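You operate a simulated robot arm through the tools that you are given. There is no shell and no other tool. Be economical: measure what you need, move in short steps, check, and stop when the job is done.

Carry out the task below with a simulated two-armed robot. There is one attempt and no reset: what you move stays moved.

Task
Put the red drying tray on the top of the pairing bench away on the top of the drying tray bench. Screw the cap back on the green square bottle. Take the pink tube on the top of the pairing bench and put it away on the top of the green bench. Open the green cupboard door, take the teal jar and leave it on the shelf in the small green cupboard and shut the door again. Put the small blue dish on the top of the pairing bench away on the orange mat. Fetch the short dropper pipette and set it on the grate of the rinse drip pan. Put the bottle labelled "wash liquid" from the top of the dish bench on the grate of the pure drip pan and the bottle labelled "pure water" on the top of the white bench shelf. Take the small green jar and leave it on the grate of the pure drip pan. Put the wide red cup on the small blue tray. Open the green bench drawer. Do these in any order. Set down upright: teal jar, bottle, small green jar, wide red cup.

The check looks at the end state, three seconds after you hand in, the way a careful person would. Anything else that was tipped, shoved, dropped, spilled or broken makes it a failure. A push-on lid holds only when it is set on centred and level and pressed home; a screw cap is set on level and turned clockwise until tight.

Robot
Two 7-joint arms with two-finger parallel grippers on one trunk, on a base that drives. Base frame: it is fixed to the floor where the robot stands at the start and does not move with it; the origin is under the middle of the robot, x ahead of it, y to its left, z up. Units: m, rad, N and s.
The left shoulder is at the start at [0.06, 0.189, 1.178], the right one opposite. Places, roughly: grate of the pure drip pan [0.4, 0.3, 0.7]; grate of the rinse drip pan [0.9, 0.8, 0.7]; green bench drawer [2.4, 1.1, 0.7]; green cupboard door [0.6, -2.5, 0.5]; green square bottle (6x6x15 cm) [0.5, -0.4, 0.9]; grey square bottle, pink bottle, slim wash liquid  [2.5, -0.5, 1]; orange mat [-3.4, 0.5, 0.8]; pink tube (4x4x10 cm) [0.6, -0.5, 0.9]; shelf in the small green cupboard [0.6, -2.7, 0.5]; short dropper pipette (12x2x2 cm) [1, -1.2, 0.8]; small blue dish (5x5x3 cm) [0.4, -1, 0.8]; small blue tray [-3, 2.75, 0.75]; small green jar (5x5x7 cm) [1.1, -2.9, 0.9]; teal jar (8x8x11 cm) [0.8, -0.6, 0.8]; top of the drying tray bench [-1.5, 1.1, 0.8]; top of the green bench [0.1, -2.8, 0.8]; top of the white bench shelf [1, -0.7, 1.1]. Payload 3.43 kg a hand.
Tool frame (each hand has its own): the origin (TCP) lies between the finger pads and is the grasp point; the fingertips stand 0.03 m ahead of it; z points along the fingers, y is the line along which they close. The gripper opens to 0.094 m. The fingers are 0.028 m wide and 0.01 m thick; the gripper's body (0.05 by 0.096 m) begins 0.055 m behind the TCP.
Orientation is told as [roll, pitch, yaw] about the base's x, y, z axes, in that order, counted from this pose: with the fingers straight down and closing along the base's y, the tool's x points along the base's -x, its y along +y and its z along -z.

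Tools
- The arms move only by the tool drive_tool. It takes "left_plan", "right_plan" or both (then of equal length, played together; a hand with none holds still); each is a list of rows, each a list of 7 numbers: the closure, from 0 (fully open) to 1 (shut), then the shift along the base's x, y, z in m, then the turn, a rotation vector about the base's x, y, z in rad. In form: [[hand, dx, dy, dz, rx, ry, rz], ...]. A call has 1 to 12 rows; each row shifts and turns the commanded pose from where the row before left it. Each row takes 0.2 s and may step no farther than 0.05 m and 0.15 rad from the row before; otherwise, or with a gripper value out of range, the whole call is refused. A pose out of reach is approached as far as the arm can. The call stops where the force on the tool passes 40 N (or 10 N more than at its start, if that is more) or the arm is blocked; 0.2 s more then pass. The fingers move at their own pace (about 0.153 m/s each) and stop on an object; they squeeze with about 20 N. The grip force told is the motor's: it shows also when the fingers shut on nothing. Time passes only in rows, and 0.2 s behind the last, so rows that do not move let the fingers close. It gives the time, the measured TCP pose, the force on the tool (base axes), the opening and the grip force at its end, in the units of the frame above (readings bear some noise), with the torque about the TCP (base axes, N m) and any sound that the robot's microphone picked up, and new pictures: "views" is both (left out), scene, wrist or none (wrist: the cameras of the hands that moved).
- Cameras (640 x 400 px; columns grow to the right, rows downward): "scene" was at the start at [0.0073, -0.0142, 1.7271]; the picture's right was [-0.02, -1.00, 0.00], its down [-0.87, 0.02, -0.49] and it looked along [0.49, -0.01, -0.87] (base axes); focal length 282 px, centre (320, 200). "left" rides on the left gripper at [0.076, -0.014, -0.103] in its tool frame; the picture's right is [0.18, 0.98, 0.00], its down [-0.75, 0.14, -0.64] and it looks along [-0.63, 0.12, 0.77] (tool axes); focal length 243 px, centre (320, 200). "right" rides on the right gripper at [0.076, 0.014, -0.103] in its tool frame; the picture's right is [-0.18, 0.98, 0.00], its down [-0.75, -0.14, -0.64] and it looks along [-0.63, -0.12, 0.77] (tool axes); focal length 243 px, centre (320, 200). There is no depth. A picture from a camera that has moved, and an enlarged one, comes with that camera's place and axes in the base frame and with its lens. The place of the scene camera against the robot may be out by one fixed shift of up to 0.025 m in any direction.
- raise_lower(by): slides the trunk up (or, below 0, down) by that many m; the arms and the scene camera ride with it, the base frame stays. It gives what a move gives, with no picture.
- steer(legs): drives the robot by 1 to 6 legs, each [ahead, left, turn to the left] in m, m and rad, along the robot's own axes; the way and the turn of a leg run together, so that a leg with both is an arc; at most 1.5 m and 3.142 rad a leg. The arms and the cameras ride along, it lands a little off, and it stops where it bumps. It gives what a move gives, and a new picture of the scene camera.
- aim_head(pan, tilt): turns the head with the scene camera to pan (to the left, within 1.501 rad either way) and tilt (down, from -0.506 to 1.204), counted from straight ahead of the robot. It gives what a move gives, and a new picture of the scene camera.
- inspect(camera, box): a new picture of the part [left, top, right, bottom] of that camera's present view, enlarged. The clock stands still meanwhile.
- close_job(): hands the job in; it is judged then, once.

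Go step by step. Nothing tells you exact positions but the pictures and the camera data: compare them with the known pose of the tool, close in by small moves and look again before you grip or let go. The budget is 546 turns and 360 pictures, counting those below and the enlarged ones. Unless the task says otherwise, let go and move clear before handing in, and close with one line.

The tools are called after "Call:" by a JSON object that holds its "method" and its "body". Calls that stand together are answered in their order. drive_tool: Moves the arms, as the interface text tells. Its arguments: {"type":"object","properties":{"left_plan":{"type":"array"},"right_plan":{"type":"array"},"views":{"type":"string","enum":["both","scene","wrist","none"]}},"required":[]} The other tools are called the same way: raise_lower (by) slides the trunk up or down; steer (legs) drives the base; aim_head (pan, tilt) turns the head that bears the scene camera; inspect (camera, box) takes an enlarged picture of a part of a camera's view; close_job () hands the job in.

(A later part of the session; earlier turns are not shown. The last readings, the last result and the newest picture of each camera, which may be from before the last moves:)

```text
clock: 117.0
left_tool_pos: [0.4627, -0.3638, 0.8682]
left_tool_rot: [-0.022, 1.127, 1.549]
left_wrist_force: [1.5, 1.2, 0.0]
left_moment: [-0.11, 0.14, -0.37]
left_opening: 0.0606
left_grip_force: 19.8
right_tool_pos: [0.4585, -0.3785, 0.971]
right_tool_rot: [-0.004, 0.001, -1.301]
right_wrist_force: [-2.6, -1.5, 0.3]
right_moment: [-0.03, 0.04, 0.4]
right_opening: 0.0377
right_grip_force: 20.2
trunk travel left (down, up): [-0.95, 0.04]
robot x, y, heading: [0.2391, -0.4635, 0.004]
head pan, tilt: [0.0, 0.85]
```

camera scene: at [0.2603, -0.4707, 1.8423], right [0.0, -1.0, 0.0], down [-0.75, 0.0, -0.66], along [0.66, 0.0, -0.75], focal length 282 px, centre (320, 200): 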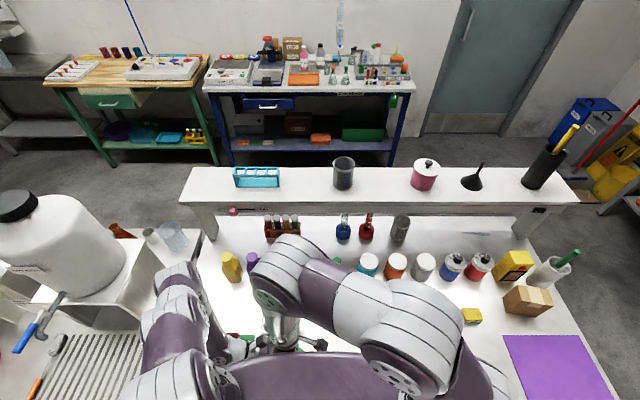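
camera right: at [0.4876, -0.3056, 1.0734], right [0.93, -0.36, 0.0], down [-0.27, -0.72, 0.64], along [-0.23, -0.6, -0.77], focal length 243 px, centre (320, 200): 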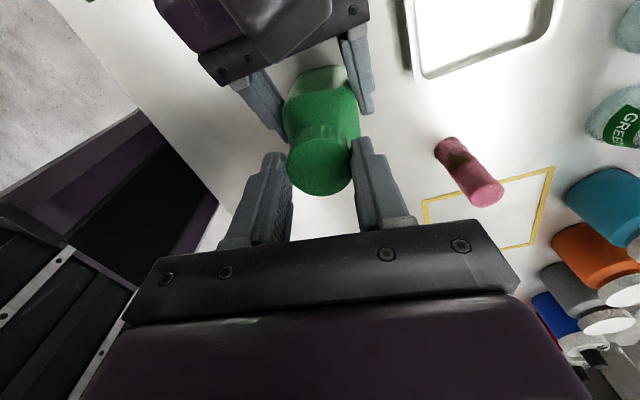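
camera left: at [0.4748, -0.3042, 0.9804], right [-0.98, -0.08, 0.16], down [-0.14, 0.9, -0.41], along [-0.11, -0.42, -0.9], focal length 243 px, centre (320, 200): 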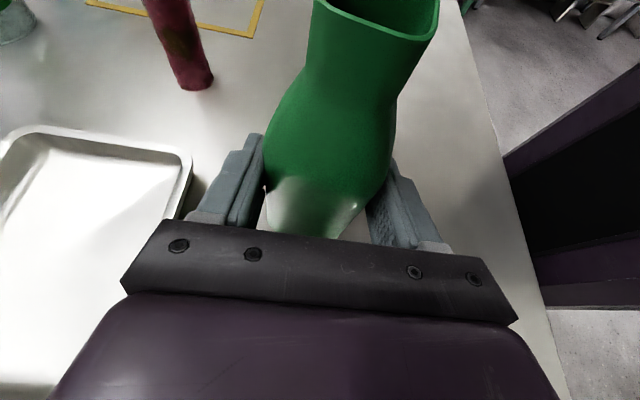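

The cap resists at 0.4 N·m with immediate torque, so it is tight. I release the right hand upward, then free the left hand.

Call:
{"method": "drive_tool", "body": {"right_plan": [[0.35, 0, 0, 0, 0, 0, 0], [0, 0, 0, 0.01, 0, 0, 0], [0, 0, 0, 0.04, 0, 0, 0], [0, 0, 0, 0.05, 0, 0, 0], [0, 0, 0, 0.03, 0, 0, 0.14], [0, 0.02, -0.03, 0, 0, 0, 0.14], [0, 0.02, -0.03, 0, 0, 0, 0.14], [0, 0.02, -0.03, 0, 0, 0, 0.14], [0, 0.02, -0.03, 0, 0, 0, 0.14], [0, 0.02, -0.03, 0, 0, 0, 0.14], [0, 0.02, -0.03, 0, 0, 0, 0.14], [0, 0.02, -0.03, 0, 0, 0, 0.14]], "views": "none"}}

Call:
{"method": "drive_tool", "body": {"left_plan": [[0.5, 0, 0, 0, 0, 0, 0], [0.2, 0, 0, 0, 0, 0, 0], [0, 0, 0, 0, 0, 0, 0], [0, 0, 0.02, 0.009, 0, 0, 0], [0, 0, 0.027, 0.013, 0, 0, 0], [0, 0, 0.027, 0.02, 0, 0, 0], [0, 0, 0.02, 0.04, 0, 0, 0], [0, 0, 0, 0.045, 0, 0, 0], [0, 0, 0, 0.045, 0, 0, 0]]}}

```text
clock: 119.6
left_tool_pos: [0.4622, -0.3647, 0.8681]
left_tool_rot: [-0.019, 1.125, 1.551]
left_wrist_force: [-0.2, 0.2, 0.0]
left_moment: [0.03, -0.01, -0.01]
left_opening: 0.0605
left_grip_force: 20.0
right_tool_pos: [0.6007, -0.5891, 1.0917]
right_tool_rot: [-0.001, 0.002, -0.178]
right_wrist_force: [-0.9, -0.3, 0.0]
right_moment: [0.01, 0.0, 0.02]
right_opening: 0.0942
right_grip_force: 0.1
right hand out of reach, approached as far as the arm can: row 4
trunk travel left (down, up): [-0.95, 0.04]
robot x, y, heading: [0.2419, -0.4589, 0.003]
head pan, tilt: [0.0, 0.85]
```

```text
clock: 121.6
left_tool_pos: [0.4611, -0.271, 1.0399]
left_tool_rot: [-0.023, 1.127, 1.548]
left_wrist_force: [-0.2, 0.0, 0.2]
left_moment: [0.01, 0.0, -0.01]
left_opening: 0.0939
left_grip_force: 0.0
right_tool_pos: [0.5992, -0.589, 1.0918]
right_tool_rot: [-0.002, 0.001, -0.18]
right_wrist_force: [0.2, 0.4, 0.0]
right_moment: [-0.02, -0.03, 0.01]
right_opening: 0.0942
right_grip_force: 0.0
trunk travel left (down, up): [-0.95, 0.04]
robot x, y, heading: [0.2379, -0.4568, 0.008]
head pan, tilt: [0.0, 0.85]
camera scene: at [0.2591, -0.4725, 1.8422], right [0.0, -1.0, 0.0], down [-0.75, 0.0, -0.66], along [0.66, 0.0, -0.75], focal length 282 px, centre (320, 200)
camera left: at [0.4736, -0.2107, 1.1529], right [-0.98, -0.08, 0.16], down [-0.14, 0.9, -0.41], along [-0.11, -0.42, -0.9], focal length 243 px, centre (320, 200)
```

scene: 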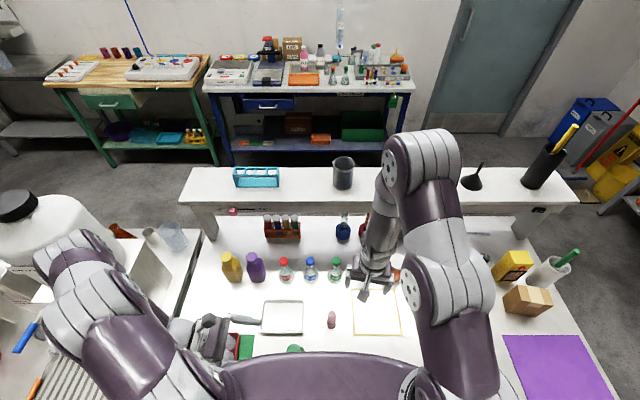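
left: 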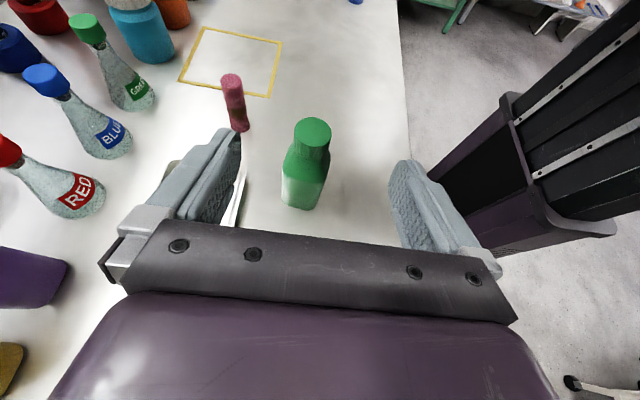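

Call:
{"method": "drive_tool", "body": {"left_plan": [[0, 0, 0.012, 0.02, 0.141, 0, 0], [0, 0, 0.012, 0.02, 0.141, 0, 0], [0, 0, 0.012, 0.02, 0.141, 0, 0], [0, 0, 0.012, 0.02, 0.141, 0, 0], [0, 0, 0.012, 0.02, 0.141, 0, 0], [0, 0, 0.012, 0.02, 0.141, 0, 0], [0, 0, 0.012, 0.02, 0.141, 0, 0], [0, 0, 0.0, 0.0, 0.14, 0, 0]], "views": "none"}}

Call:
{"method": "drive_tool", "body": {"left_plan": [[0, 0, 0, 0, 0, 0, -0.145], [0, 0, 0, 0, 0, 0, -0.145], [0, 0, 0, 0, 0, 0, -0.145], [0, 0, 0, 0, 0, 0, -0.145], [0, 0, 0, 0, 0, 0, -0.145], [0, 0, 0, 0, 0, 0, -0.145], [0, 0, 0, 0, 0, 0, -0.145], [0, 0, 0, 0, 0, 0, -0.145], [0, 0, 0, 0, 0, 0, -0.145], [0, 0, 0, 0, 0, 0, -0.145], [0, 0, 0, 0, 0, 0, -0.1]], "views": "none"}}

Call:
{"method": "steer", "body": {"legs": [[-0.05, -0.2, 0]]}}

```text
clock: 123.4
left_tool_pos: [0.4606, -0.1859, 1.1798]
left_tool_rot: [0.004, 0.038, 1.563]
left_wrist_force: [0.3, 0.6, -0.2]
left_moment: [-0.01, -0.01, -0.05]
left_opening: 0.094
left_grip_force: 0.0
right_tool_pos: [0.6, -0.5881, 1.0908]
right_tool_rot: [-0.003, 0.0, -0.179]
right_wrist_force: [1.3, 0.5, -0.3]
right_moment: [-0.01, 0.0, 0.01]
right_opening: 0.0938
right_grip_force: 0.1
trunk travel left (down, up): [-0.95, 0.04]
robot x, y, heading: [0.2439, -0.4587, 0.004]
head pan, tilt: [0.0, 0.85]
```

```text
clock: 125.8
left_tool_pos: [0.4626, -0.1847, 1.179]
left_tool_rot: [-0.006, 0.0, 0.01]
left_wrist_force: [0.1, -0.3, -0.1]
left_moment: [-0.02, 0.0, 0.01]
left_opening: 0.094
left_grip_force: 0.0
right_tool_pos: [0.5992, -0.5885, 1.0918]
right_tool_rot: [-0.003, 0.0, -0.18]
right_wrist_force: [0.0, -0.5, -0.2]
right_moment: [-0.02, -0.02, 0.02]
right_opening: 0.0939
right_grip_force: 0.1
trunk travel left (down, up): [-0.95, 0.04]
robot x, y, heading: [0.2437, -0.4596, 0.003]
head pan, tilt: [0.0, 0.85]
```

```text
clock: 127.5
left_tool_pos: [0.4134, -0.3841, 1.1799]
left_tool_rot: [-0.007, -0.001, 0.013]
left_wrist_force: [0.0, 0.9, -0.2]
left_moment: [-0.02, 0.01, 0.03]
left_opening: 0.0937
left_grip_force: 0.0
right_tool_pos: [0.5509, -0.7866, 1.0911]
right_tool_rot: [-0.006, 0.001, -0.177]
right_wrist_force: [-0.3, 0.4, 0.8]
right_moment: [-0.02, 0.0, -0.02]
right_opening: 0.0941
right_grip_force: 0.0
trunk travel left (down, up): [-0.95, 0.04]
robot x, y, heading: [0.1918, -0.6586, 0.003]
head pan, tilt: [0.0, 0.85]
camera scene: at [0.2118, -0.6681, 1.8423], right [0.0, -1.0, 0.0], down [-0.75, 0.0, -0.66], along [0.66, 0.0, -0.75], focal length 282 px, centre (320, 200)
```

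scene: 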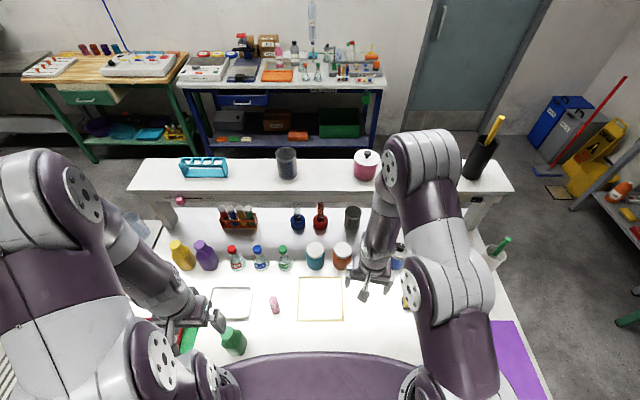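

Call:
{"method": "drive_tool", "body": {"left_plan": [[0, 0.029, -0.021, -0.02, 0, 0, 0], [0, 0.029, -0.021, -0.02, 0, 0, 0], [0, 0.029, -0.021, -0.02, 0, 0, 0], [0, 0.029, -0.021, -0.02, 0, 0, 0], [0, 0.029, -0.021, -0.02, 0, 0, 0], [0, 0.029, -0.021, -0.02, 0, 0, 0]], "views": "wrist"}}

```text
clock: 128.9
left_tool_pos: [0.588, -0.5129, 1.0594]
left_tool_rot: [-0.003, 0.0, 0.015]
left_wrist_force: [-0.4, -1.6, 0.4]
left_moment: [0.04, 0.03, -0.01]
left_opening: 0.094
left_grip_force: 0.1
right_tool_pos: [0.5507, -0.7886, 1.0913]
right_tool_rot: [-0.001, 0.002, -0.177]
right_wrist_force: [-0.3, -0.1, 0.7]
right_moment: [0.02, -0.01, 0.04]
right_opening: 0.0939
right_grip_force: 0.1
trunk travel left (down, up): [-0.95, 0.04]
robot x, y, heading: [0.1929, -0.6611, 0.001]
head pan, tilt: [0.0, 0.85]
camera left: at [0.5113, -0.5278, 1.1617], right [-0.2, 0.98, 0.0], down [0.75, 0.15, 0.64], along [0.63, 0.12, -0.77], focal length 243 px, centre (320, 200)
```

left: 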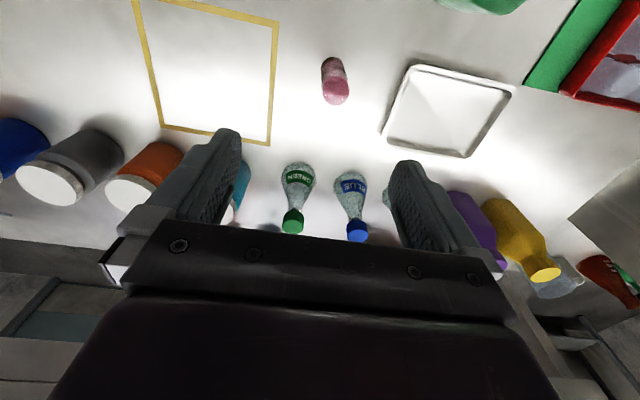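

Call:
{"method": "drive_tool", "body": {"left_plan": [[0, -0.005, 0.007, -0.045, 0, 0, 0], [0, -0.005, 0.006, -0.045, 0, 0, 0], [0, 0, 0, -0.03, 0, 0, 0]], "views": "wrist"}}

```text
clock: 129.7
left_tool_pos: [0.5773, -0.4991, 0.9389]
left_tool_rot: [-0.005, 0.001, 0.01]
left_wrist_force: [0.0, -0.4, 0.4]
left_moment: [0.0, 0.0, 0.02]
left_opening: 0.0939
left_grip_force: 0.0
right_tool_pos: [0.5507, -0.787, 1.091]
right_tool_rot: [-0.003, -0.001, -0.177]
right_wrist_force: [0.9, -0.5, -0.1]
right_moment: [-0.01, -0.03, 0.0]
right_opening: 0.0938
right_grip_force: 0.1
trunk travel left (down, up): [-0.95, 0.04]
robot x, y, heading: [0.188, -0.6591, 0.004]
head pan, tilt: [0.0, 0.85]
camera left: at [0.501, -0.5143, 1.0407], right [-0.2, 0.98, 0.0], down [0.75, 0.15, 0.64], along [0.63, 0.12, -0.77], focal length 243 px, centre (320, 200)
```

left: 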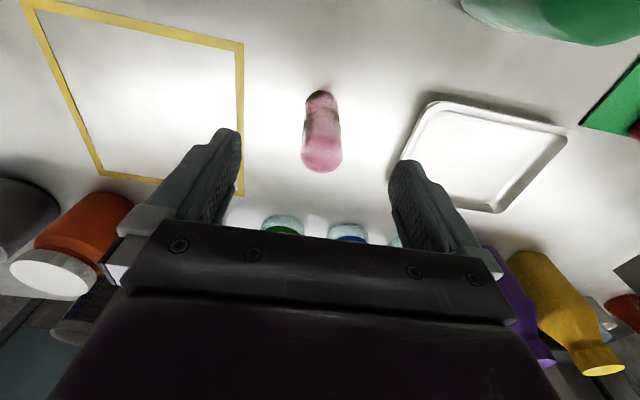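

Call:
{"method": "drive_tool", "body": {"left_plan": [[0, 0, 0, -0.035, 0, 0, 0], [0, 0, 0, -0.03, 0, 0, 0], [0.6, 0, 0, 0, 0, 0, 0], [1, 0, 0, 0, 0, 0, 0], [1, 0, 0, 0, 0, 0, 0], [1, 0, 0, 0.04, 0, 0, 0], [1, 0, 0, 0.045, 0, 0, 0], [1, -0.02, 0.01, 0.045, 0, 0, 0], [1, -0.03, 0.02, 0.03, 0, 0, 0], [1, -0.03, 0.02, 0.0, 0, 0, 0]]}}

```text
refused: row 8 steps farther than a row can; nothing moved
```

Call:
{"method": "drive_tool", "body": {"left_plan": [[0, 0, 0, -0.035, 0, 0, 0], [0, 0, 0, -0.03, 0, 0, 0], [0.6, 0, 0, 0, 0, 0, 0], [1, 0, 0, 0, 0, 0, 0], [1, 0, 0, 0, 0, 0, 0], [1, 0, 0, 0.04, 0, 0, 0], [1, 0, 0, 0.045, 0, 0, 0], [1, -0.02, 0.01, 0.04, 0, 0, 0], [1, -0.03, 0.02, 0.03, 0, 0, 0], [1, -0.03, 0.02, 0.0, 0, 0, 0]]}}

```text
clock: 131.9
left_tool_pos: [0.496, -0.4494, 1.0308]
left_tool_rot: [-0.004, -0.002, 0.012]
left_wrist_force: [0.1, 0.4, -0.9]
left_moment: [0.0, -0.01, 0.01]
left_opening: 0.0308
left_grip_force: 20.5
right_tool_pos: [0.5483, -0.7883, 1.0914]
right_tool_rot: [-0.004, -0.001, -0.178]
right_wrist_force: [-0.4, 0.8, 0.0]
right_moment: [-0.09, -0.01, 0.0]
right_opening: 0.094
right_grip_force: 0.1
trunk travel left (down, up): [-0.95, 0.04]
robot x, y, heading: [0.1902, -0.6585, 0.0]
head pan, tilt: [0.0, 0.85]
camera scene: at [0.209, -0.6712, 1.8423], right [0.0, -1.0, 0.0], down [-0.75, 0.0, -0.66], along [0.66, 0.0, -0.75], focal length 282 px, centre (320, 200)
camera left: at [0.4195, -0.4624, 1.1324], right [-0.2, 0.98, -0.01], down [0.75, 0.15, 0.64], along [0.63, 0.12, -0.77], focal length 243 px, centre (320, 200)
```

scene: 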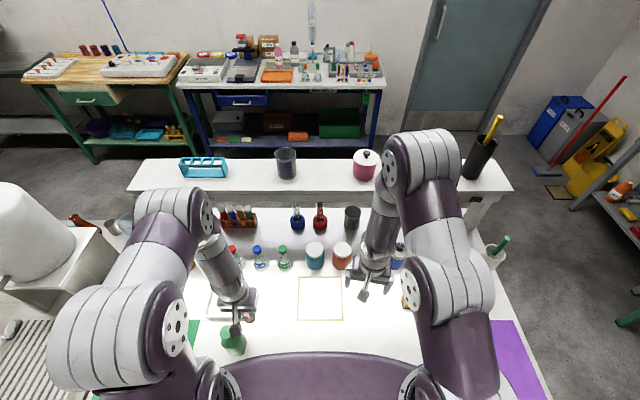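
left: 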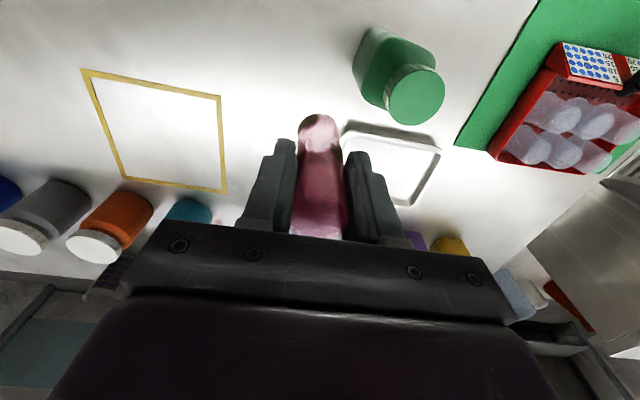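

Tube is in the left hand. Now the right hand goes for the teal jar at about (0.79, -0.65), tilted 50° forward.

Call:
{"method": "drive_tool", "body": {"right_plan": [[0, 0, 0.02, 0, 0, 0, 0.09], [0, 0, 0.02, 0, 0, 0, 0.088], [0, 0.02, 0.02, -0.02, 0, -0.145, 0], [0, 0.02, 0.02, -0.02, 0, -0.145, 0], [0, 0.02, 0.02, -0.02, 0, -0.145, 0], [0, 0.02, 0.02, -0.02, 0, -0.145, 0], [0, 0.02, 0.016, -0.03, 0, -0.145, 0], [0, 0.02, 0.0, -0.035, 0, -0.145, 0]]}}

```text
clock: 133.7
left_tool_pos: [0.499, -0.4491, 1.0309]
left_tool_rot: [-0.002, 0.0, 0.011]
left_wrist_force: [-0.2, -0.8, 0.2]
left_moment: [0.02, 0.0, 0.0]
left_opening: 0.0308
left_grip_force: 19.8
right_tool_pos: [0.6707, -0.652, 0.947]
right_tool_rot: [-0.001, -0.871, -0.002]
right_wrist_force: [0.6, 0.5, 0.2]
right_moment: [0.02, -0.01, 0.01]
right_opening: 0.0938
right_grip_force: 0.1
trunk travel left (down, up): [-0.95, 0.04]
robot x, y, heading: [0.193, -0.6623, 0.003]
head pan, tilt: [0.0, 0.85]
camera scene: at [0.2121, -0.673, 1.8424], right [0.0, -1.0, 0.0], down [-0.75, 0.0, -0.66], along [0.66, 0.0, -0.75], focal length 282 px, centre (320, 200)
camera right: at [0.5444, -0.6377, 0.9547], right [0.12, 0.98, 0.14], down [-0.01, -0.14, 0.99], along [0.99, -0.12, -0.01], focal length 243 px, centre (320, 200)
```

scene: 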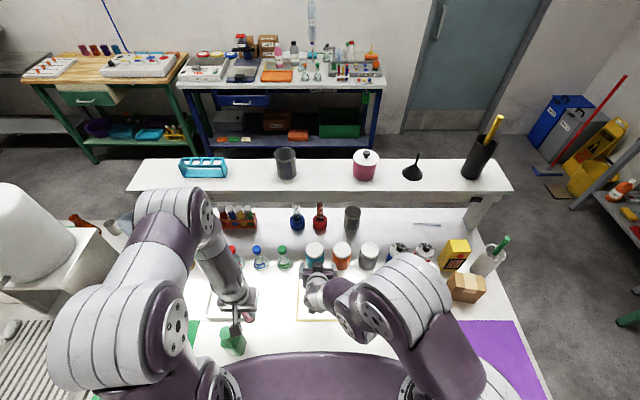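
right: 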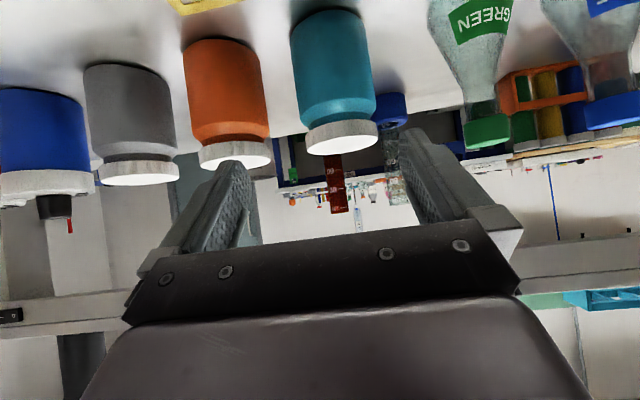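

Call:
{"method": "drive_tool", "body": {"right_plan": [[0, 0, 0.018, 0, 0, 0, 0], [0, 0.028, 0, -0.0238, 0, 0, 0], [0, 0.028, 0, -0.0238, 0, 0, 0]], "views": "wrist"}}

```text
clock: 134.3
left_tool_pos: [0.4979, -0.4488, 1.0302]
left_tool_rot: [-0.005, 0.0, 0.013]
left_wrist_force: [-0.4, -0.5, -0.3]
left_moment: [-0.03, 0.02, 0.0]
left_opening: 0.0306
left_grip_force: 20.5
right_tool_pos: [0.6706, -0.6348, 0.9449]
right_tool_rot: [-0.035, -0.84, 0.063]
right_wrist_force: [-0.6, -0.4, 0.3]
right_moment: [0.02, 0.01, -0.01]
right_opening: 0.0938
right_grip_force: 0.0
trunk travel left (down, up): [-0.95, 0.04]
robot x, y, heading: [0.1893, -0.6595, 0.002]
head pan, tilt: [0.0, 0.85]
stopped in row 3 (right hand): the arm was blocked; the commanded pose is now the measured one
camera right: at [0.5428, -0.6259, 0.9573], right [0.08, 0.99, 0.12], down [0.03, -0.12, 0.99], along [1.0, -0.08, -0.04], focal length 243 px, centre (320, 200)
```

right: 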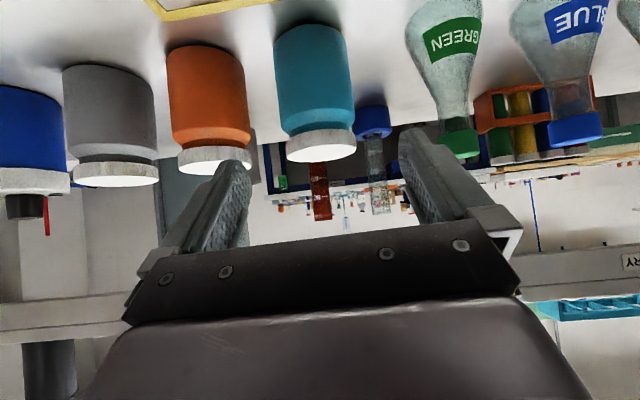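

Call:
{"method": "drive_tool", "body": {"left_plan": [[1, 0, 0, 0.05, 0, 0, 0]], "views": "none"}}

Call:
{"method": "steer", "body": {"legs": [[-0.12, 0, 0]]}}

Call:
{"method": "drive_tool", "body": {"right_plan": [[0, 0.04, 0, 0, 0.03, -0.03, -0.06], [0, 0.04, 0, 0, 0, 0, 0], [0, 0.04, 0.0, 0, 0, 0, 0], [0, 0.03, 0.0, -0.02, 0, 0, 0]]}}

```text
clock: 134.8
left_tool_pos: [0.4982, -0.4482, 1.0816]
left_tool_rot: [-0.002, -0.001, 0.012]
left_wrist_force: [-1.0, 0.8, -0.1]
left_moment: [0.03, 0.0, -0.01]
left_opening: 0.0305
left_grip_force: 20.1
right_tool_pos: [0.6706, -0.6351, 0.9466]
right_tool_rot: [-0.032, -0.846, 0.063]
right_wrist_force: [-1.3, -0.3, 0.9]
right_moment: [0.02, -0.01, -0.01]
right_opening: 0.0938
right_grip_force: 0.0
trunk travel left (down, up): [-0.95, 0.04]
robot x, y, heading: [0.1945, -0.6589, 0.004]
head pan, tilt: [0.0, 0.85]
```

```text
clock: 136.0
left_tool_pos: [0.3789, -0.4476, 1.0793]
left_tool_rot: [-0.005, 0.0, 0.015]
left_wrist_force: [0.3, 0.4, 0.3]
left_moment: [-0.01, -0.02, 0.0]
left_opening: 0.0306
left_grip_force: 20.6
right_tool_pos: [0.5526, -0.6337, 0.9473]
right_tool_rot: [-0.028, -0.847, 0.064]
right_wrist_force: [0.3, -0.2, 0.0]
right_moment: [0.03, 0.0, 0.0]
right_opening: 0.094
right_grip_force: 0.1
trunk travel left (down, up): [-0.95, 0.04]
robot x, y, heading: [0.0687, -0.6573, 0.006]
head pan, tilt: [0.0, 0.85]
camera scene: at [0.0921, -0.6726, 1.8422], right [0.0, -1.0, 0.0], down [-0.75, 0.0, -0.66], along [0.66, 0.0, -0.75], focal length 282 px, centre (320, 200)
```

scene: 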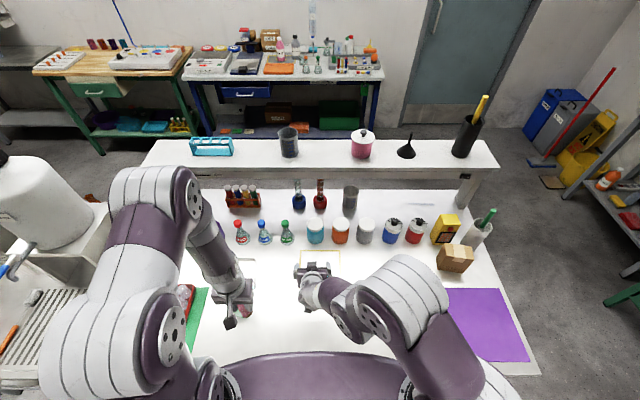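

```text
clock: 136.5
left_tool_pos: [0.3794, -0.4478, 1.0802]
left_tool_rot: [-0.006, 0.0, 0.015]
left_wrist_force: [-0.2, 0.3, -1.1]
left_moment: [0.0, 0.02, 0.0]
left_opening: 0.0309
left_grip_force: 19.7
right_tool_pos: [0.5455, -0.6373, 0.9361]
right_tool_rot: [-0.071, -0.787, 0.106]
right_wrist_force: [0.2, -0.7, 0.1]
right_moment: [0.01, -0.01, 0.02]
right_opening: 0.0942
right_grip_force: 0.1
trunk travel left (down, up): [-0.95, 0.04]
robot x, y, heading: [0.0701, -0.6592, 0.007]
head pan, tilt: [0.0, 0.85]
stopped in row 2 (right hand): the arm was blocked; the commanded pose is now the measured one
camera scene: at [0.0922, -0.6725, 1.8423], right [0.0, -1.0, 0.0], down [-0.75, 0.0, -0.66], along [0.66, 0.0, -0.75], focal length 282 px, centre (320, 200)
camera right: at [0.4178, -0.6284, 0.9547], right [0.07, 0.99, 0.08], down [0.08, -0.09, 0.99], along [0.99, -0.07, -0.09], focal length 243 px, centre (320, 200)
```

scene: 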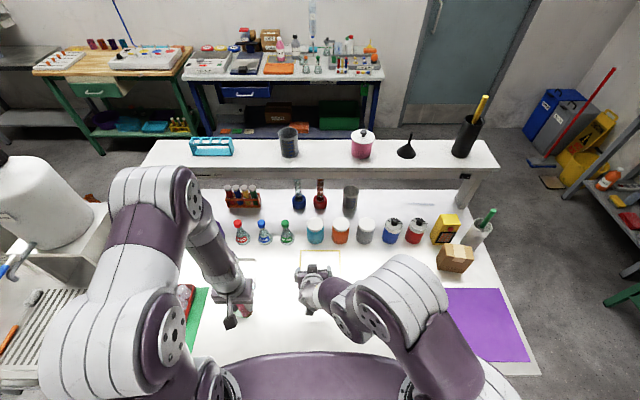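
right: 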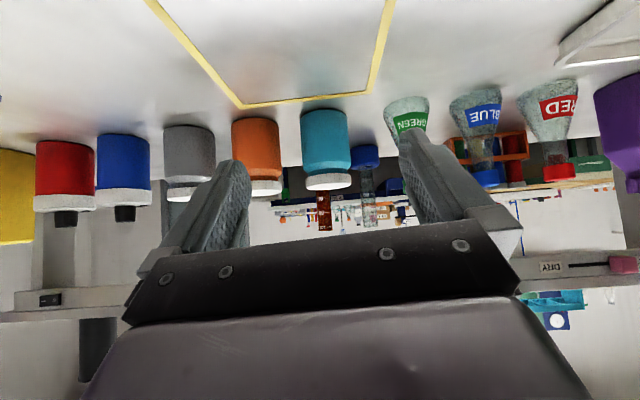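

The elbow seems to have folded down. I lift and straighten the tool first, extend, and only then tilt.

Call:
{"method": "drive_tool", "body": {"right_plan": [[0, 0, 0, 0.04, 0, 0.12, 0], [0, 0, 0, 0.04, 0, 0.12, -0.05], [0, 0, 0, 0.04, 0, 0.12, -0.05], [0, 0, 0, 0.02, 0, 0.12, 0], [0, 0, 0, 0.0, 0, 0.12, 0], [0, 0, 0, 0.0, 0, 0.12, 0]]}}

```text
clock: 137.9
left_tool_pos: [0.3784, -0.448, 1.0791]
left_tool_rot: [-0.005, 0.001, 0.017]
left_wrist_force: [-0.2, -1.2, 0.0]
left_moment: [0.01, 0.01, -0.02]
left_opening: 0.031
left_grip_force: 19.9
right_tool_pos: [0.5439, -0.6375, 1.0743]
right_tool_rot: [-0.046, -0.066, -0.009]
right_wrist_force: [-0.3, -0.6, 0.2]
right_moment: [-0.01, 0.05, 0.01]
right_opening: 0.0942
right_grip_force: 0.1
trunk travel left (down, up): [-0.95, 0.04]
robot x, y, heading: [0.0712, -0.6601, 0.008]
head pan, tilt: [0.0, 0.85]
camera scene: at [0.091, -0.6725, 1.8423], right [0.0, -1.0, 0.0], down [-0.75, 0.0, -0.66], along [0.66, 0.0, -0.75], focal length 282 px, centre (320, 200)
camera right: at [0.4609, -0.6173, 1.1722], right [0.2, 0.98, -0.03], down [0.71, -0.12, 0.7], along [0.68, -0.16, -0.72], focal length 243 px, centre (320, 200)
```

scene: 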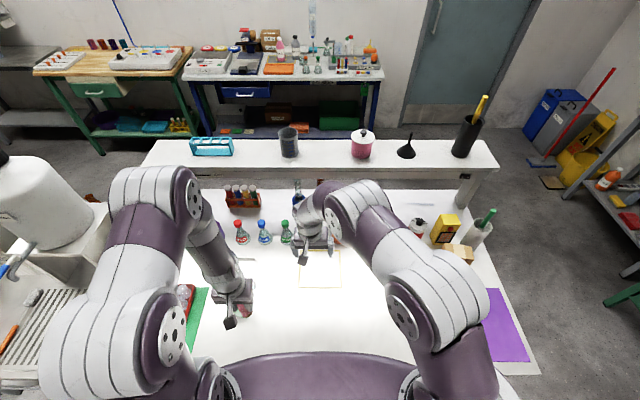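
right: 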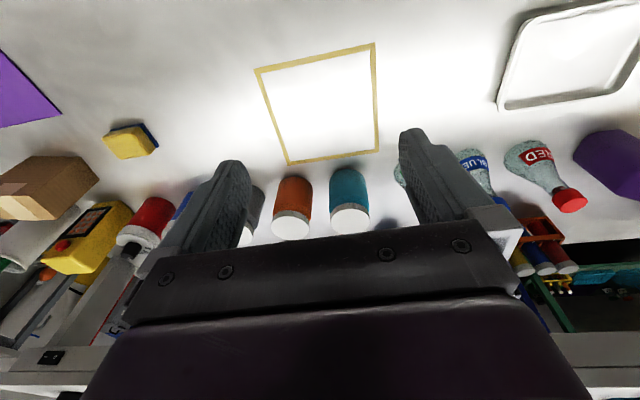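

Call:
{"method": "drive_tool", "body": {"right_plan": [[0, 0.035, 0, 0, 0.04, -0.05, 0], [0, 0.035, 0, -0.01, 0, -0.1, 0], [0, 0.03, 0, -0.02, 0, -0.12, 0], [0, 0.02, 0, -0.03, 0, -0.12, 0], [0, 0.01, 0, -0.03, 0, -0.12, 0], [0, 0, 0, -0.03, 0, -0.12, 0], [0, 0, 0, 0, 0, -0.12, 0]]}}

```text
clock: 139.5
left_tool_pos: [0.3777, -0.4475, 1.0803]
left_tool_rot: [-0.005, -0.002, 0.014]
left_wrist_force: [0.1, 0.0, 0.0]
left_moment: [0.0, 0.04, 0.03]
left_opening: 0.0307
left_grip_force: 20.3
right_tool_pos: [0.6739, -0.637, 0.9549]
right_tool_rot: [0.007, -0.821, -0.019]
right_wrist_force: [0.5, 0.7, 0.4]
right_moment: [0.0, 0.01, -0.01]
right_opening: 0.0939
right_grip_force: 0.0
trunk travel left (down, up): [-0.95, 0.04]
robot x, y, heading: [0.0701, -0.6567, 0.006]
head pan, tilt: [0.0, 0.85]
camera scene: at [0.09, -0.6724, 1.8423], right [0.0, -1.0, 0.0], down [-0.75, 0.0, -0.66], along [0.66, 0.0, -0.75], focal length 282 px, centre (320, 200)
camera right: at [0.5468, -0.6208, 0.9704], right [0.14, 0.98, 0.14], down [0.04, -0.15, 0.99], along [0.99, -0.13, -0.06], focal length 243 px, centre (320, 200)
```

scene: 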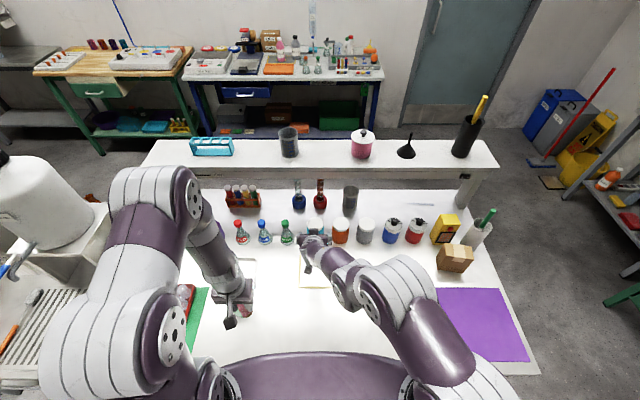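
right: 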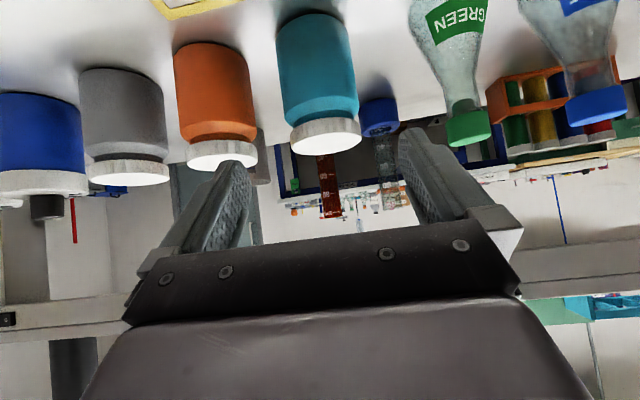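

Call:
{"method": "drive_tool", "body": {"right_plan": [[0, 0.027, 0.0005, -0.0255, 0, 0, 0], [0, 0.027, 0.0005, -0.0255, 0, 0, 0], [0, 0.027, 0.0005, -0.0255, 0, 0, 0]], "views": "wrist"}}

```text
clock: 140.3
left_tool_pos: [0.3769, -0.4492, 1.0809]
left_tool_rot: [-0.005, -0.004, 0.014]
left_wrist_force: [0.0, 0.1, 0.2]
left_moment: [0.05, 0.02, -0.02]
left_opening: 0.0304
left_grip_force: 20.1
right_tool_pos: [0.6966, -0.6413, 0.8851]
right_tool_rot: [-0.047, -0.738, 0.035]
right_wrist_force: [-0.2, 0.4, 0.1]
right_moment: [-0.01, -0.02, 0.0]
right_opening: 0.094
right_grip_force: 0.1
right hand out of reach, approached as far as the arm can: row 2, 3
trunk travel left (down, up): [-0.95, 0.04]
robot x, y, heading: [0.0721, -0.66, 0.004]
head pan, tilt: [0.0, 0.85]
stopped in row 3 (right hand): the arm was blocked; the commanded pose is now the measured one
camera right: at [0.571, -0.627, 0.909], right [0.13, 0.99, 0.09], down [0.13, -0.1, 0.99], along [0.98, -0.12, -0.14], focal length 243 px, centre (320, 200)
```

right: 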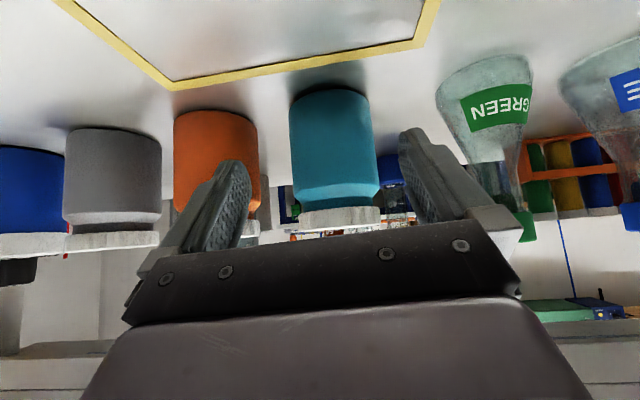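

Call:
{"method": "drive_tool", "body": {"right_plan": [[0, -0.03, 0, 0.03, 0.02, 0, -0.02], [0, -0.03, 0.004, 0.03, 0.02, 0, -0.015]], "views": "none"}}

Call:
{"method": "steer", "body": {"legs": [[0.09, 0, -0.005]]}}

```text
clock: 140.9
left_tool_pos: [0.3757, -0.4475, 1.0804]
left_tool_rot: [-0.005, -0.003, 0.015]
left_wrist_force: [-0.5, -0.2, -0.4]
left_moment: [-0.02, -0.01, -0.05]
left_opening: 0.0308
left_grip_force: 20.3
right_tool_pos: [0.6342, -0.6383, 0.9419]
right_tool_rot: [0.004, -0.734, -0.036]
right_wrist_force: [-0.7, -0.1, -0.4]
right_moment: [-0.01, -0.02, -0.02]
right_opening: 0.0939
right_grip_force: 0.0
trunk travel left (down, up): [-0.95, 0.04]
robot x, y, heading: [0.0692, -0.6578, 0.004]
head pan, tilt: [0.0, 0.85]
```

```text
clock: 142.0
left_tool_pos: [0.4653, -0.449, 1.08]
left_tool_rot: [-0.005, -0.004, 0.011]
left_wrist_force: [0.4, -0.2, -0.1]
left_moment: [0.0, -0.03, 0.02]
left_opening: 0.0308
left_grip_force: 20.1
right_tool_pos: [0.723, -0.6414, 0.9418]
right_tool_rot: [0.004, -0.733, -0.04]
right_wrist_force: [-0.2, -0.4, 0.0]
right_moment: [-0.02, 0.04, 0.04]
right_opening: 0.0938
right_grip_force: 0.1
trunk travel left (down, up): [-0.95, 0.04]
robot x, y, heading: [0.1602, -0.6624, 0.008]
head pan, tilt: [0.0, 0.85]
camera scene: at [0.1756, -0.6725, 1.8424], right [0.0, -1.0, 0.0], down [-0.75, 0.0, -0.66], along [0.66, 0.0, -0.75], focal length 282 px, centre (320, 200)
```

scene: 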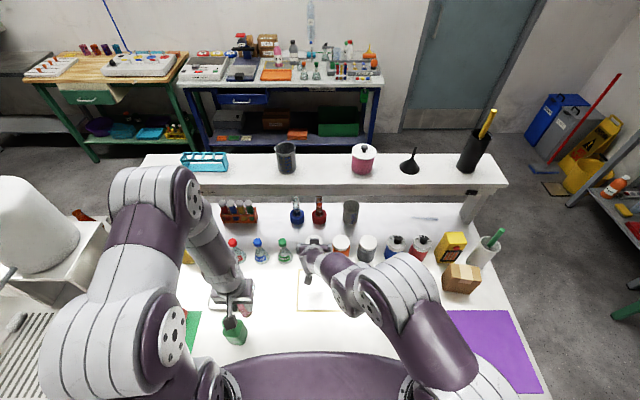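

Call:
{"method": "drive_tool", "body": {"right_plan": [[0, 0.01, 0.004, -0.0, 0, 0, 0.035], [0, 0.017, 0.001, -0.025, 0, 0, 0], [0, 0.017, 0.001, -0.025, 0, 0, 0]], "views": "wrist"}}

```text
clock: 142.8
left_tool_pos: [0.4697, -0.4487, 1.0793]
left_tool_rot: [-0.004, 0.001, 0.01]
left_wrist_force: [0.6, 0.5, -0.2]
left_moment: [0.0, 0.01, 0.01]
left_opening: 0.0304
left_grip_force: 20.5
right_tool_pos: [0.7707, -0.6356, 0.8881]
right_tool_rot: [0.004, -0.73, -0.007]
right_wrist_force: [0.2, -0.3, -0.2]
right_moment: [0.01, 0.03, 0.0]
right_opening: 0.094
right_grip_force: 0.0
trunk travel left (down, up): [-0.95, 0.04]
robot x, y, heading: [0.1595, -0.6604, -0.002]
head pan, tilt: [0.0, 0.85]
camera right: at [0.6448, -0.6208, 0.9146], right [0.14, 0.98, 0.12], down [0.13, -0.14, 0.98], along [0.98, -0.12, -0.15], focal length 243 px, centre (320, 200)
```

right: 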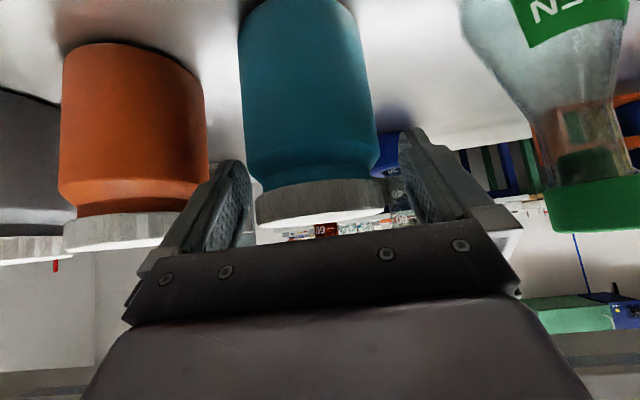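

Call:
{"method": "drive_tool", "body": {"right_plan": [[0, 0.006, 0, -0.017, 0, 0, 0], [0, 0.006, 0, -0.014, 0, 0, 0], [0.5, 0, 0, 0, 0, 0, 0], [1, 0, 0, 0, 0, 0, 0], [1, 0, 0, 0, 0, 0, 0]], "views": "wrist"}}

```text
clock: 143.5
left_tool_pos: [0.468, -0.4485, 1.0806]
left_tool_rot: [-0.007, -0.003, 0.008]
left_wrist_force: [0.1, 0.2, -0.3]
left_moment: [-0.04, 0.0, 0.02]
left_opening: 0.0307
left_grip_force: 19.5
right_tool_pos: [0.7748, -0.6287, 0.8767]
right_tool_rot: [-0.02, -0.697, 0.025]
right_wrist_force: [-0.3, 1.0, 0.0]
right_moment: [0.01, 0.04, -0.03]
right_opening: 0.0719
right_grip_force: 20.4
right hand out of reach, approached as far as the arm can: row 2
trunk travel left (down, up): [-0.95, 0.04]
robot x, y, heading: [0.1626, -0.6613, 0.0]
head pan, tilt: [0.0, 0.85]
stopped in row 3 (right hand): the arm was blocked; the commanded pose is now the measured one
camera right: at [0.6494, -0.616, 0.9073], right [0.13, 0.99, 0.1], down [0.17, -0.12, 0.98], along [0.98, -0.11, -0.18], focal length 243 px, centre (320, 200)
```

right: 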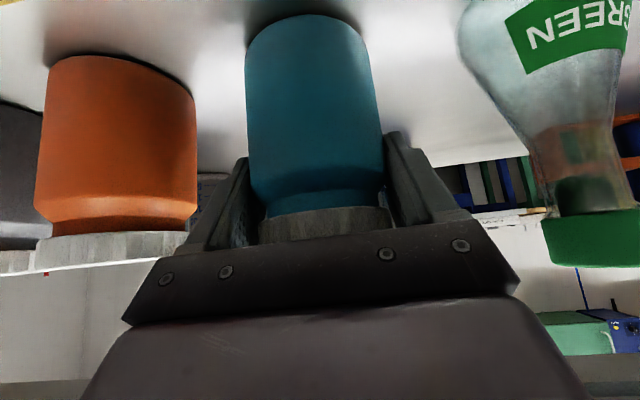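

Call:
{"method": "drive_tool", "body": {"right_plan": [[1, 0, 0, 0, 0, 0, 0], [1, -0.003, 0, 0.02, 0, 0, 0], [1, -0.01, 0, 0.03, 0, 0, 0], [1, -0.02, 0, 0.035, 0, 0, 0], [1, -0.03, 0, 0.03, 0, 0, 0]]}}

```text
clock: 144.7
left_tool_pos: [0.4668, -0.4501, 1.0814]
left_tool_rot: [-0.003, 0.0, 0.007]
left_wrist_force: [0.2, 0.6, 0.2]
left_moment: [0.03, -0.03, 0.01]
left_opening: 0.0304
left_grip_force: 19.8
right_tool_pos: [0.7082, -0.6316, 0.9919]
right_tool_rot: [-0.023, -0.696, 0.024]
right_wrist_force: [0.0, -1.4, -0.6]
right_moment: [0.02, -0.02, 0.02]
right_opening: 0.0722
right_grip_force: 20.0
trunk travel left (down, up): [-0.95, 0.04]
robot x, y, heading: [0.1613, -0.663, -0.0]
head pan, tilt: [0.0, 0.85]
camera scene: at [0.1771, -0.6727, 1.8422], right [0.0, -1.0, 0.0], down [-0.75, 0.0, -0.66], along [0.66, 0.0, -0.75], focal length 282 px, centre (320, 200)
camera right: at [0.5826, -0.6181, 1.0218], right [0.13, 0.99, 0.1], down [0.17, -0.12, 0.98], along [0.98, -0.11, -0.18], focal length 243 px, centre (320, 200)
```

scene: 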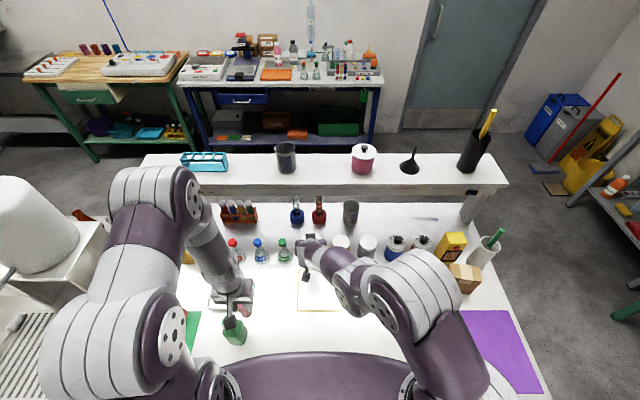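
right: 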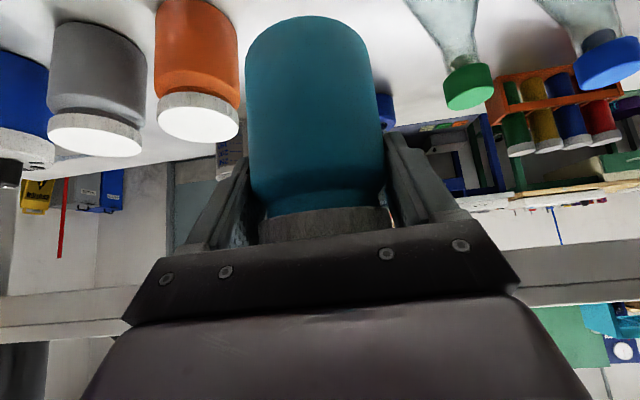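

Both are in hand. I back out, turn right and drive towards the green bench by the right wall.

Call:
{"method": "steer", "body": {"legs": [[-0.5, 0, 0], [0, 0, -1.571], [1.0, 0, 0]]}}

Call:
{"method": "aim_head", "body": {"pan": 0.3, "tilt": 0.65}}

```text
clock: 156.2
left_tool_pos: [-0.1184, -1.9614, 1.081]
left_tool_rot: [-0.006, 0.0, -1.554]
left_wrist_force: [-0.6, 0.3, -0.3]
left_moment: [-0.01, 0.0, 0.02]
left_opening: 0.0306
left_grip_force: 19.7
right_tool_pos: [-0.2985, -2.2033, 0.9908]
right_tool_rot: [-0.023, -0.695, -1.539]
right_wrist_force: [0.4, 0.1, -0.8]
right_moment: [-0.02, -0.02, -0.02]
right_opening: 0.0714
right_grip_force: 20.5
trunk travel left (down, up): [-0.95, 0.04]
robot x, y, heading: [-0.3295, -1.6534, -1.561]
head pan, tilt: [0.0, 0.85]
camera scene: at [-0.329, -1.685, 1.8423], right [-1.0, -0.01, 0.0], down [-0.01, 0.75, -0.66], along [0.0, -0.66, -0.75], focal length 282 px, centre (320, 200)
```

scene: 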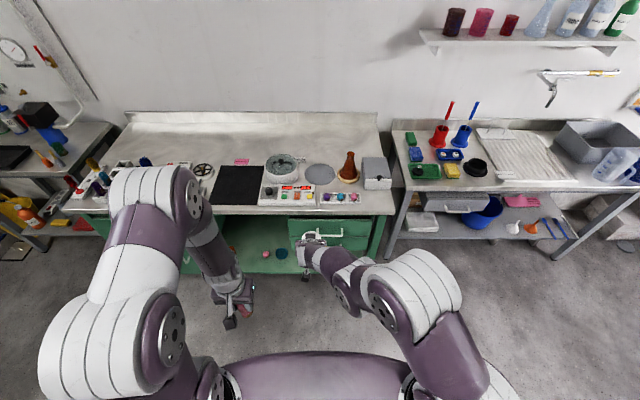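

```text
clock: 157.0
left_tool_pos: [-0.1179, -1.9621, 1.0802]
left_tool_rot: [-0.005, -0.001, -1.555]
left_wrist_force: [0.0, 0.0, -0.3]
left_moment: [0.0, -0.01, 0.01]
left_opening: 0.0305
left_grip_force: 20.3
right_tool_pos: [-0.2966, -2.2037, 0.9901]
right_tool_rot: [-0.022, -0.693, -1.539]
right_wrist_force: [-0.2, -0.3, -2.0]
right_moment: [-0.01, 0.0, -0.01]
right_opening: 0.0714
right_grip_force: 19.9
trunk travel left (down, up): [-0.95, 0.04]
robot x, y, heading: [-0.3288, -1.6563, -1.561]
head pan, tilt: [0.3, 0.649]
camera scene: at [-0.3034, -1.6908, 1.8588], right [-0.95, -0.3, 0.0], down [-0.18, 0.58, -0.8], along [0.24, -0.76, -0.61], focal length 282 px, centre (320, 200)
```

scene: 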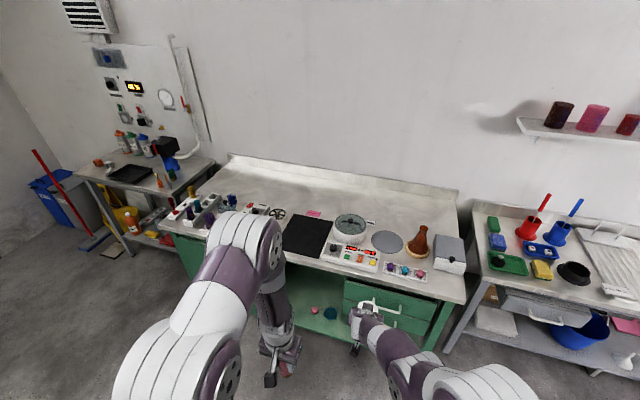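

Call:
{"method": "inspect", "body": {"camera": "scene", "box": [150, 140, 480, 346]}}

Call:
{"method": "inspect", "body": {"camera": "scene", "box": [480, 80, 640, 180]}}

```text
1.94 times, centred on (315, 243) of scene
camera zoom: at [-0.3034, -1.6908, 1.8588], right [-0.95, -0.3, 0.0], down [-0.18, 0.58, -0.8], along [0.24, -0.76, -0.61], focal length 548 px, centre (330, 117)
```

zoom: 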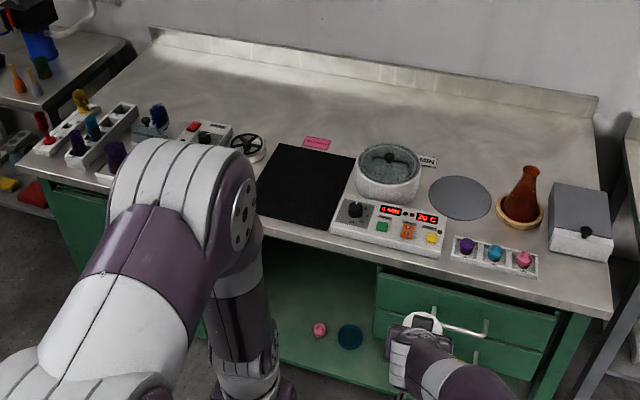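

```text
4.00 times, centred on (560, 130) of scene
camera zoom: at [-0.3034, -1.6908, 1.8588], right [-0.95, -0.3, 0.0], down [-0.18, 0.58, -0.8], along [0.24, -0.76, -0.61], focal length 1130 px, centre (-640, 480)
```

zoom: 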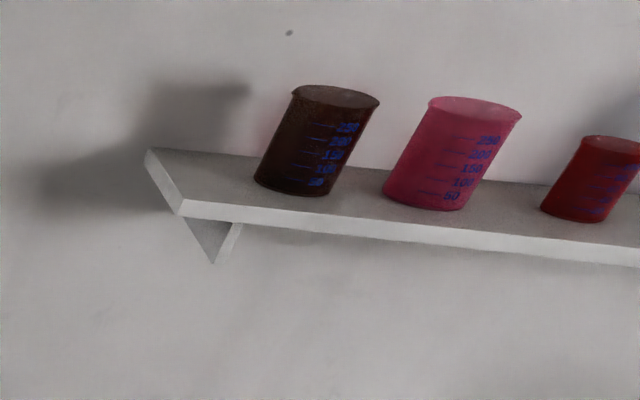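

Call:
{"method": "steer", "body": {"legs": [[0.0, 0.75, -0.01]]}}

Call:
{"method": "aim_head", "body": {"pan": 0.0, "tilt": 0.65}}

```text
clock: 161.1
left_tool_pos: [0.6382, -1.9601, 1.0801]
left_tool_rot: [-0.004, -0.003, -1.562]
left_wrist_force: [0.4, -0.2, -0.1]
left_moment: [0.02, 0.02, 0.02]
left_opening: 0.0305
left_grip_force: 19.9
right_tool_pos: [0.4547, -2.2004, 0.9915]
right_tool_rot: [-0.021, -0.694, -1.546]
right_wrist_force: [0.3, -0.3, -1.4]
right_moment: [0.0, 0.03, 0.01]
right_opening: 0.0714
right_grip_force: 20.2
trunk travel left (down, up): [-0.95, 0.04]
robot x, y, heading: [0.4285, -1.6517, -1.573]
head pan, tilt: [0.3, 0.649]
camera scene: at [0.4528, -1.6875, 1.8589], right [-0.95, -0.3, 0.0], down [-0.18, 0.58, -0.8], along [0.24, -0.76, -0.6], focal length 282 px, centre (320, 200)
```

scene: 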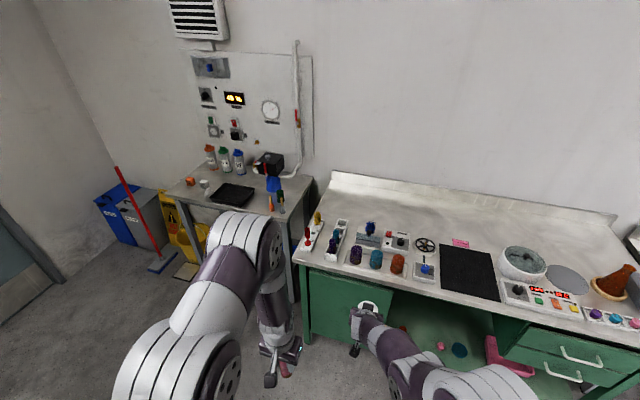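

```text
clock: 161.9
left_tool_pos: [0.6383, -1.9603, 1.0805]
left_tool_rot: [-0.005, -0.001, -1.56]
left_wrist_force: [-0.3, -0.1, -0.4]
left_moment: [0.02, -0.02, -0.01]
left_opening: 0.0305
left_grip_force: 19.6
right_tool_pos: [0.4562, -2.2005, 0.9898]
right_tool_rot: [-0.023, -0.692, -1.542]
right_wrist_force: [-1.0, 0.1, -0.7]
right_moment: [0.02, 0.0, 0.02]
right_opening: 0.0712
right_grip_force: 20.2
trunk travel left (down, up): [-0.95, 0.04]
robot x, y, heading: [0.4247, -1.6508, -1.564]
head pan, tilt: [0.0, 0.649]
camera scene: at [0.4287, -1.6914, 1.8589], right [-1.0, 0.0, 0.0], down [0.0, 0.6, -0.8], along [0.0, -0.8, -0.6], focal length 282 px, centre (320, 200)
```

scene: 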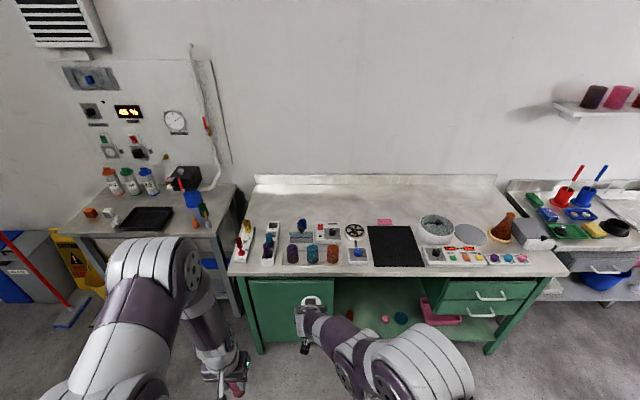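

I will place the tube behind the fan on the bench top near (0.15, -2.9). First I raise the jar hand and move it to the right out of the way, then approach.

Call:
{"method": "drive_tool", "body": {"right_plan": [[1, -0.04, 0, 0.025, 0, 0, 0], [1, -0.04, 0, 0.025, 0, 0, 0], [1, -0.04, 0, 0.025, 0, 0, 0], [1, -0.04, 0, 0.025, 0, 0, 0], [1, -0.03, 0, 0.025, 0, 0, 0]], "views": "none"}}

Call:
{"method": "steer", "body": {"legs": [[0.3, -0.37, 0], [0.2, 0, 0]]}}

```text
clock: 163.1
left_tool_pos: [0.6372, -1.958, 1.0809]
left_tool_rot: [-0.004, -0.002, -1.56]
left_wrist_force: [-0.6, -0.3, -1.2]
left_moment: [-0.01, -0.01, 0.03]
left_opening: 0.0304
left_grip_force: 20.2
right_tool_pos: [0.2672, -2.1991, 1.1161]
right_tool_rot: [-0.021, -0.693, -1.544]
right_wrist_force: [-0.3, 0.4, 0.4]
right_moment: [0.0, 0.03, -0.01]
right_opening: 0.0715
right_grip_force: 20.2
trunk travel left (down, up): [-0.95, 0.04]
robot x, y, heading: [0.428, -1.6547, -1.566]
head pan, tilt: [0.0, 0.649]
```

```text
clock: 167.1
left_tool_pos: [0.2684, -2.455, 1.0809]
left_tool_rot: [-0.004, -0.006, -1.559]
left_wrist_force: [0.3, 0.6, 0.1]
left_moment: [-0.02, 0.02, -0.01]
left_opening: 0.0304
left_grip_force: 19.9
right_tool_pos: [-0.1006, -2.6984, 1.1172]
right_tool_rot: [-0.022, -0.697, -1.543]
right_wrist_force: [-0.1, -0.1, -0.4]
right_moment: [0.0, 0.02, 0.02]
right_opening: 0.0713
right_grip_force: 20.1
trunk travel left (down, up): [-0.95, 0.04]
robot x, y, heading: [0.0576, -2.1544, -1.566]
head pan, tilt: [0.0, 0.649]
camera scene: at [0.0591, -2.1855, 1.859], right [-1.0, 0.0, 0.0], down [0.0, 0.6, -0.8], along [0.0, -0.8, -0.6], focal length 282 px, centre (320, 200)
```

scene: 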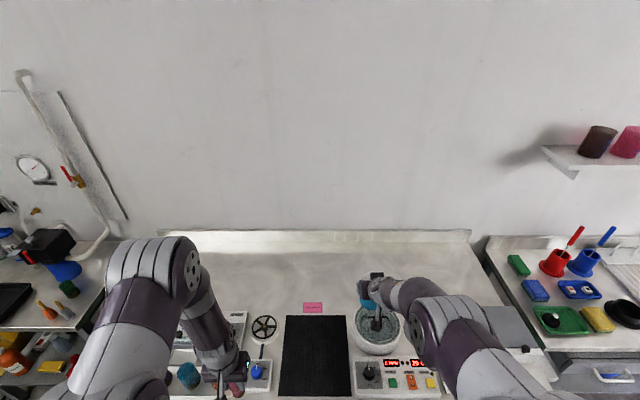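

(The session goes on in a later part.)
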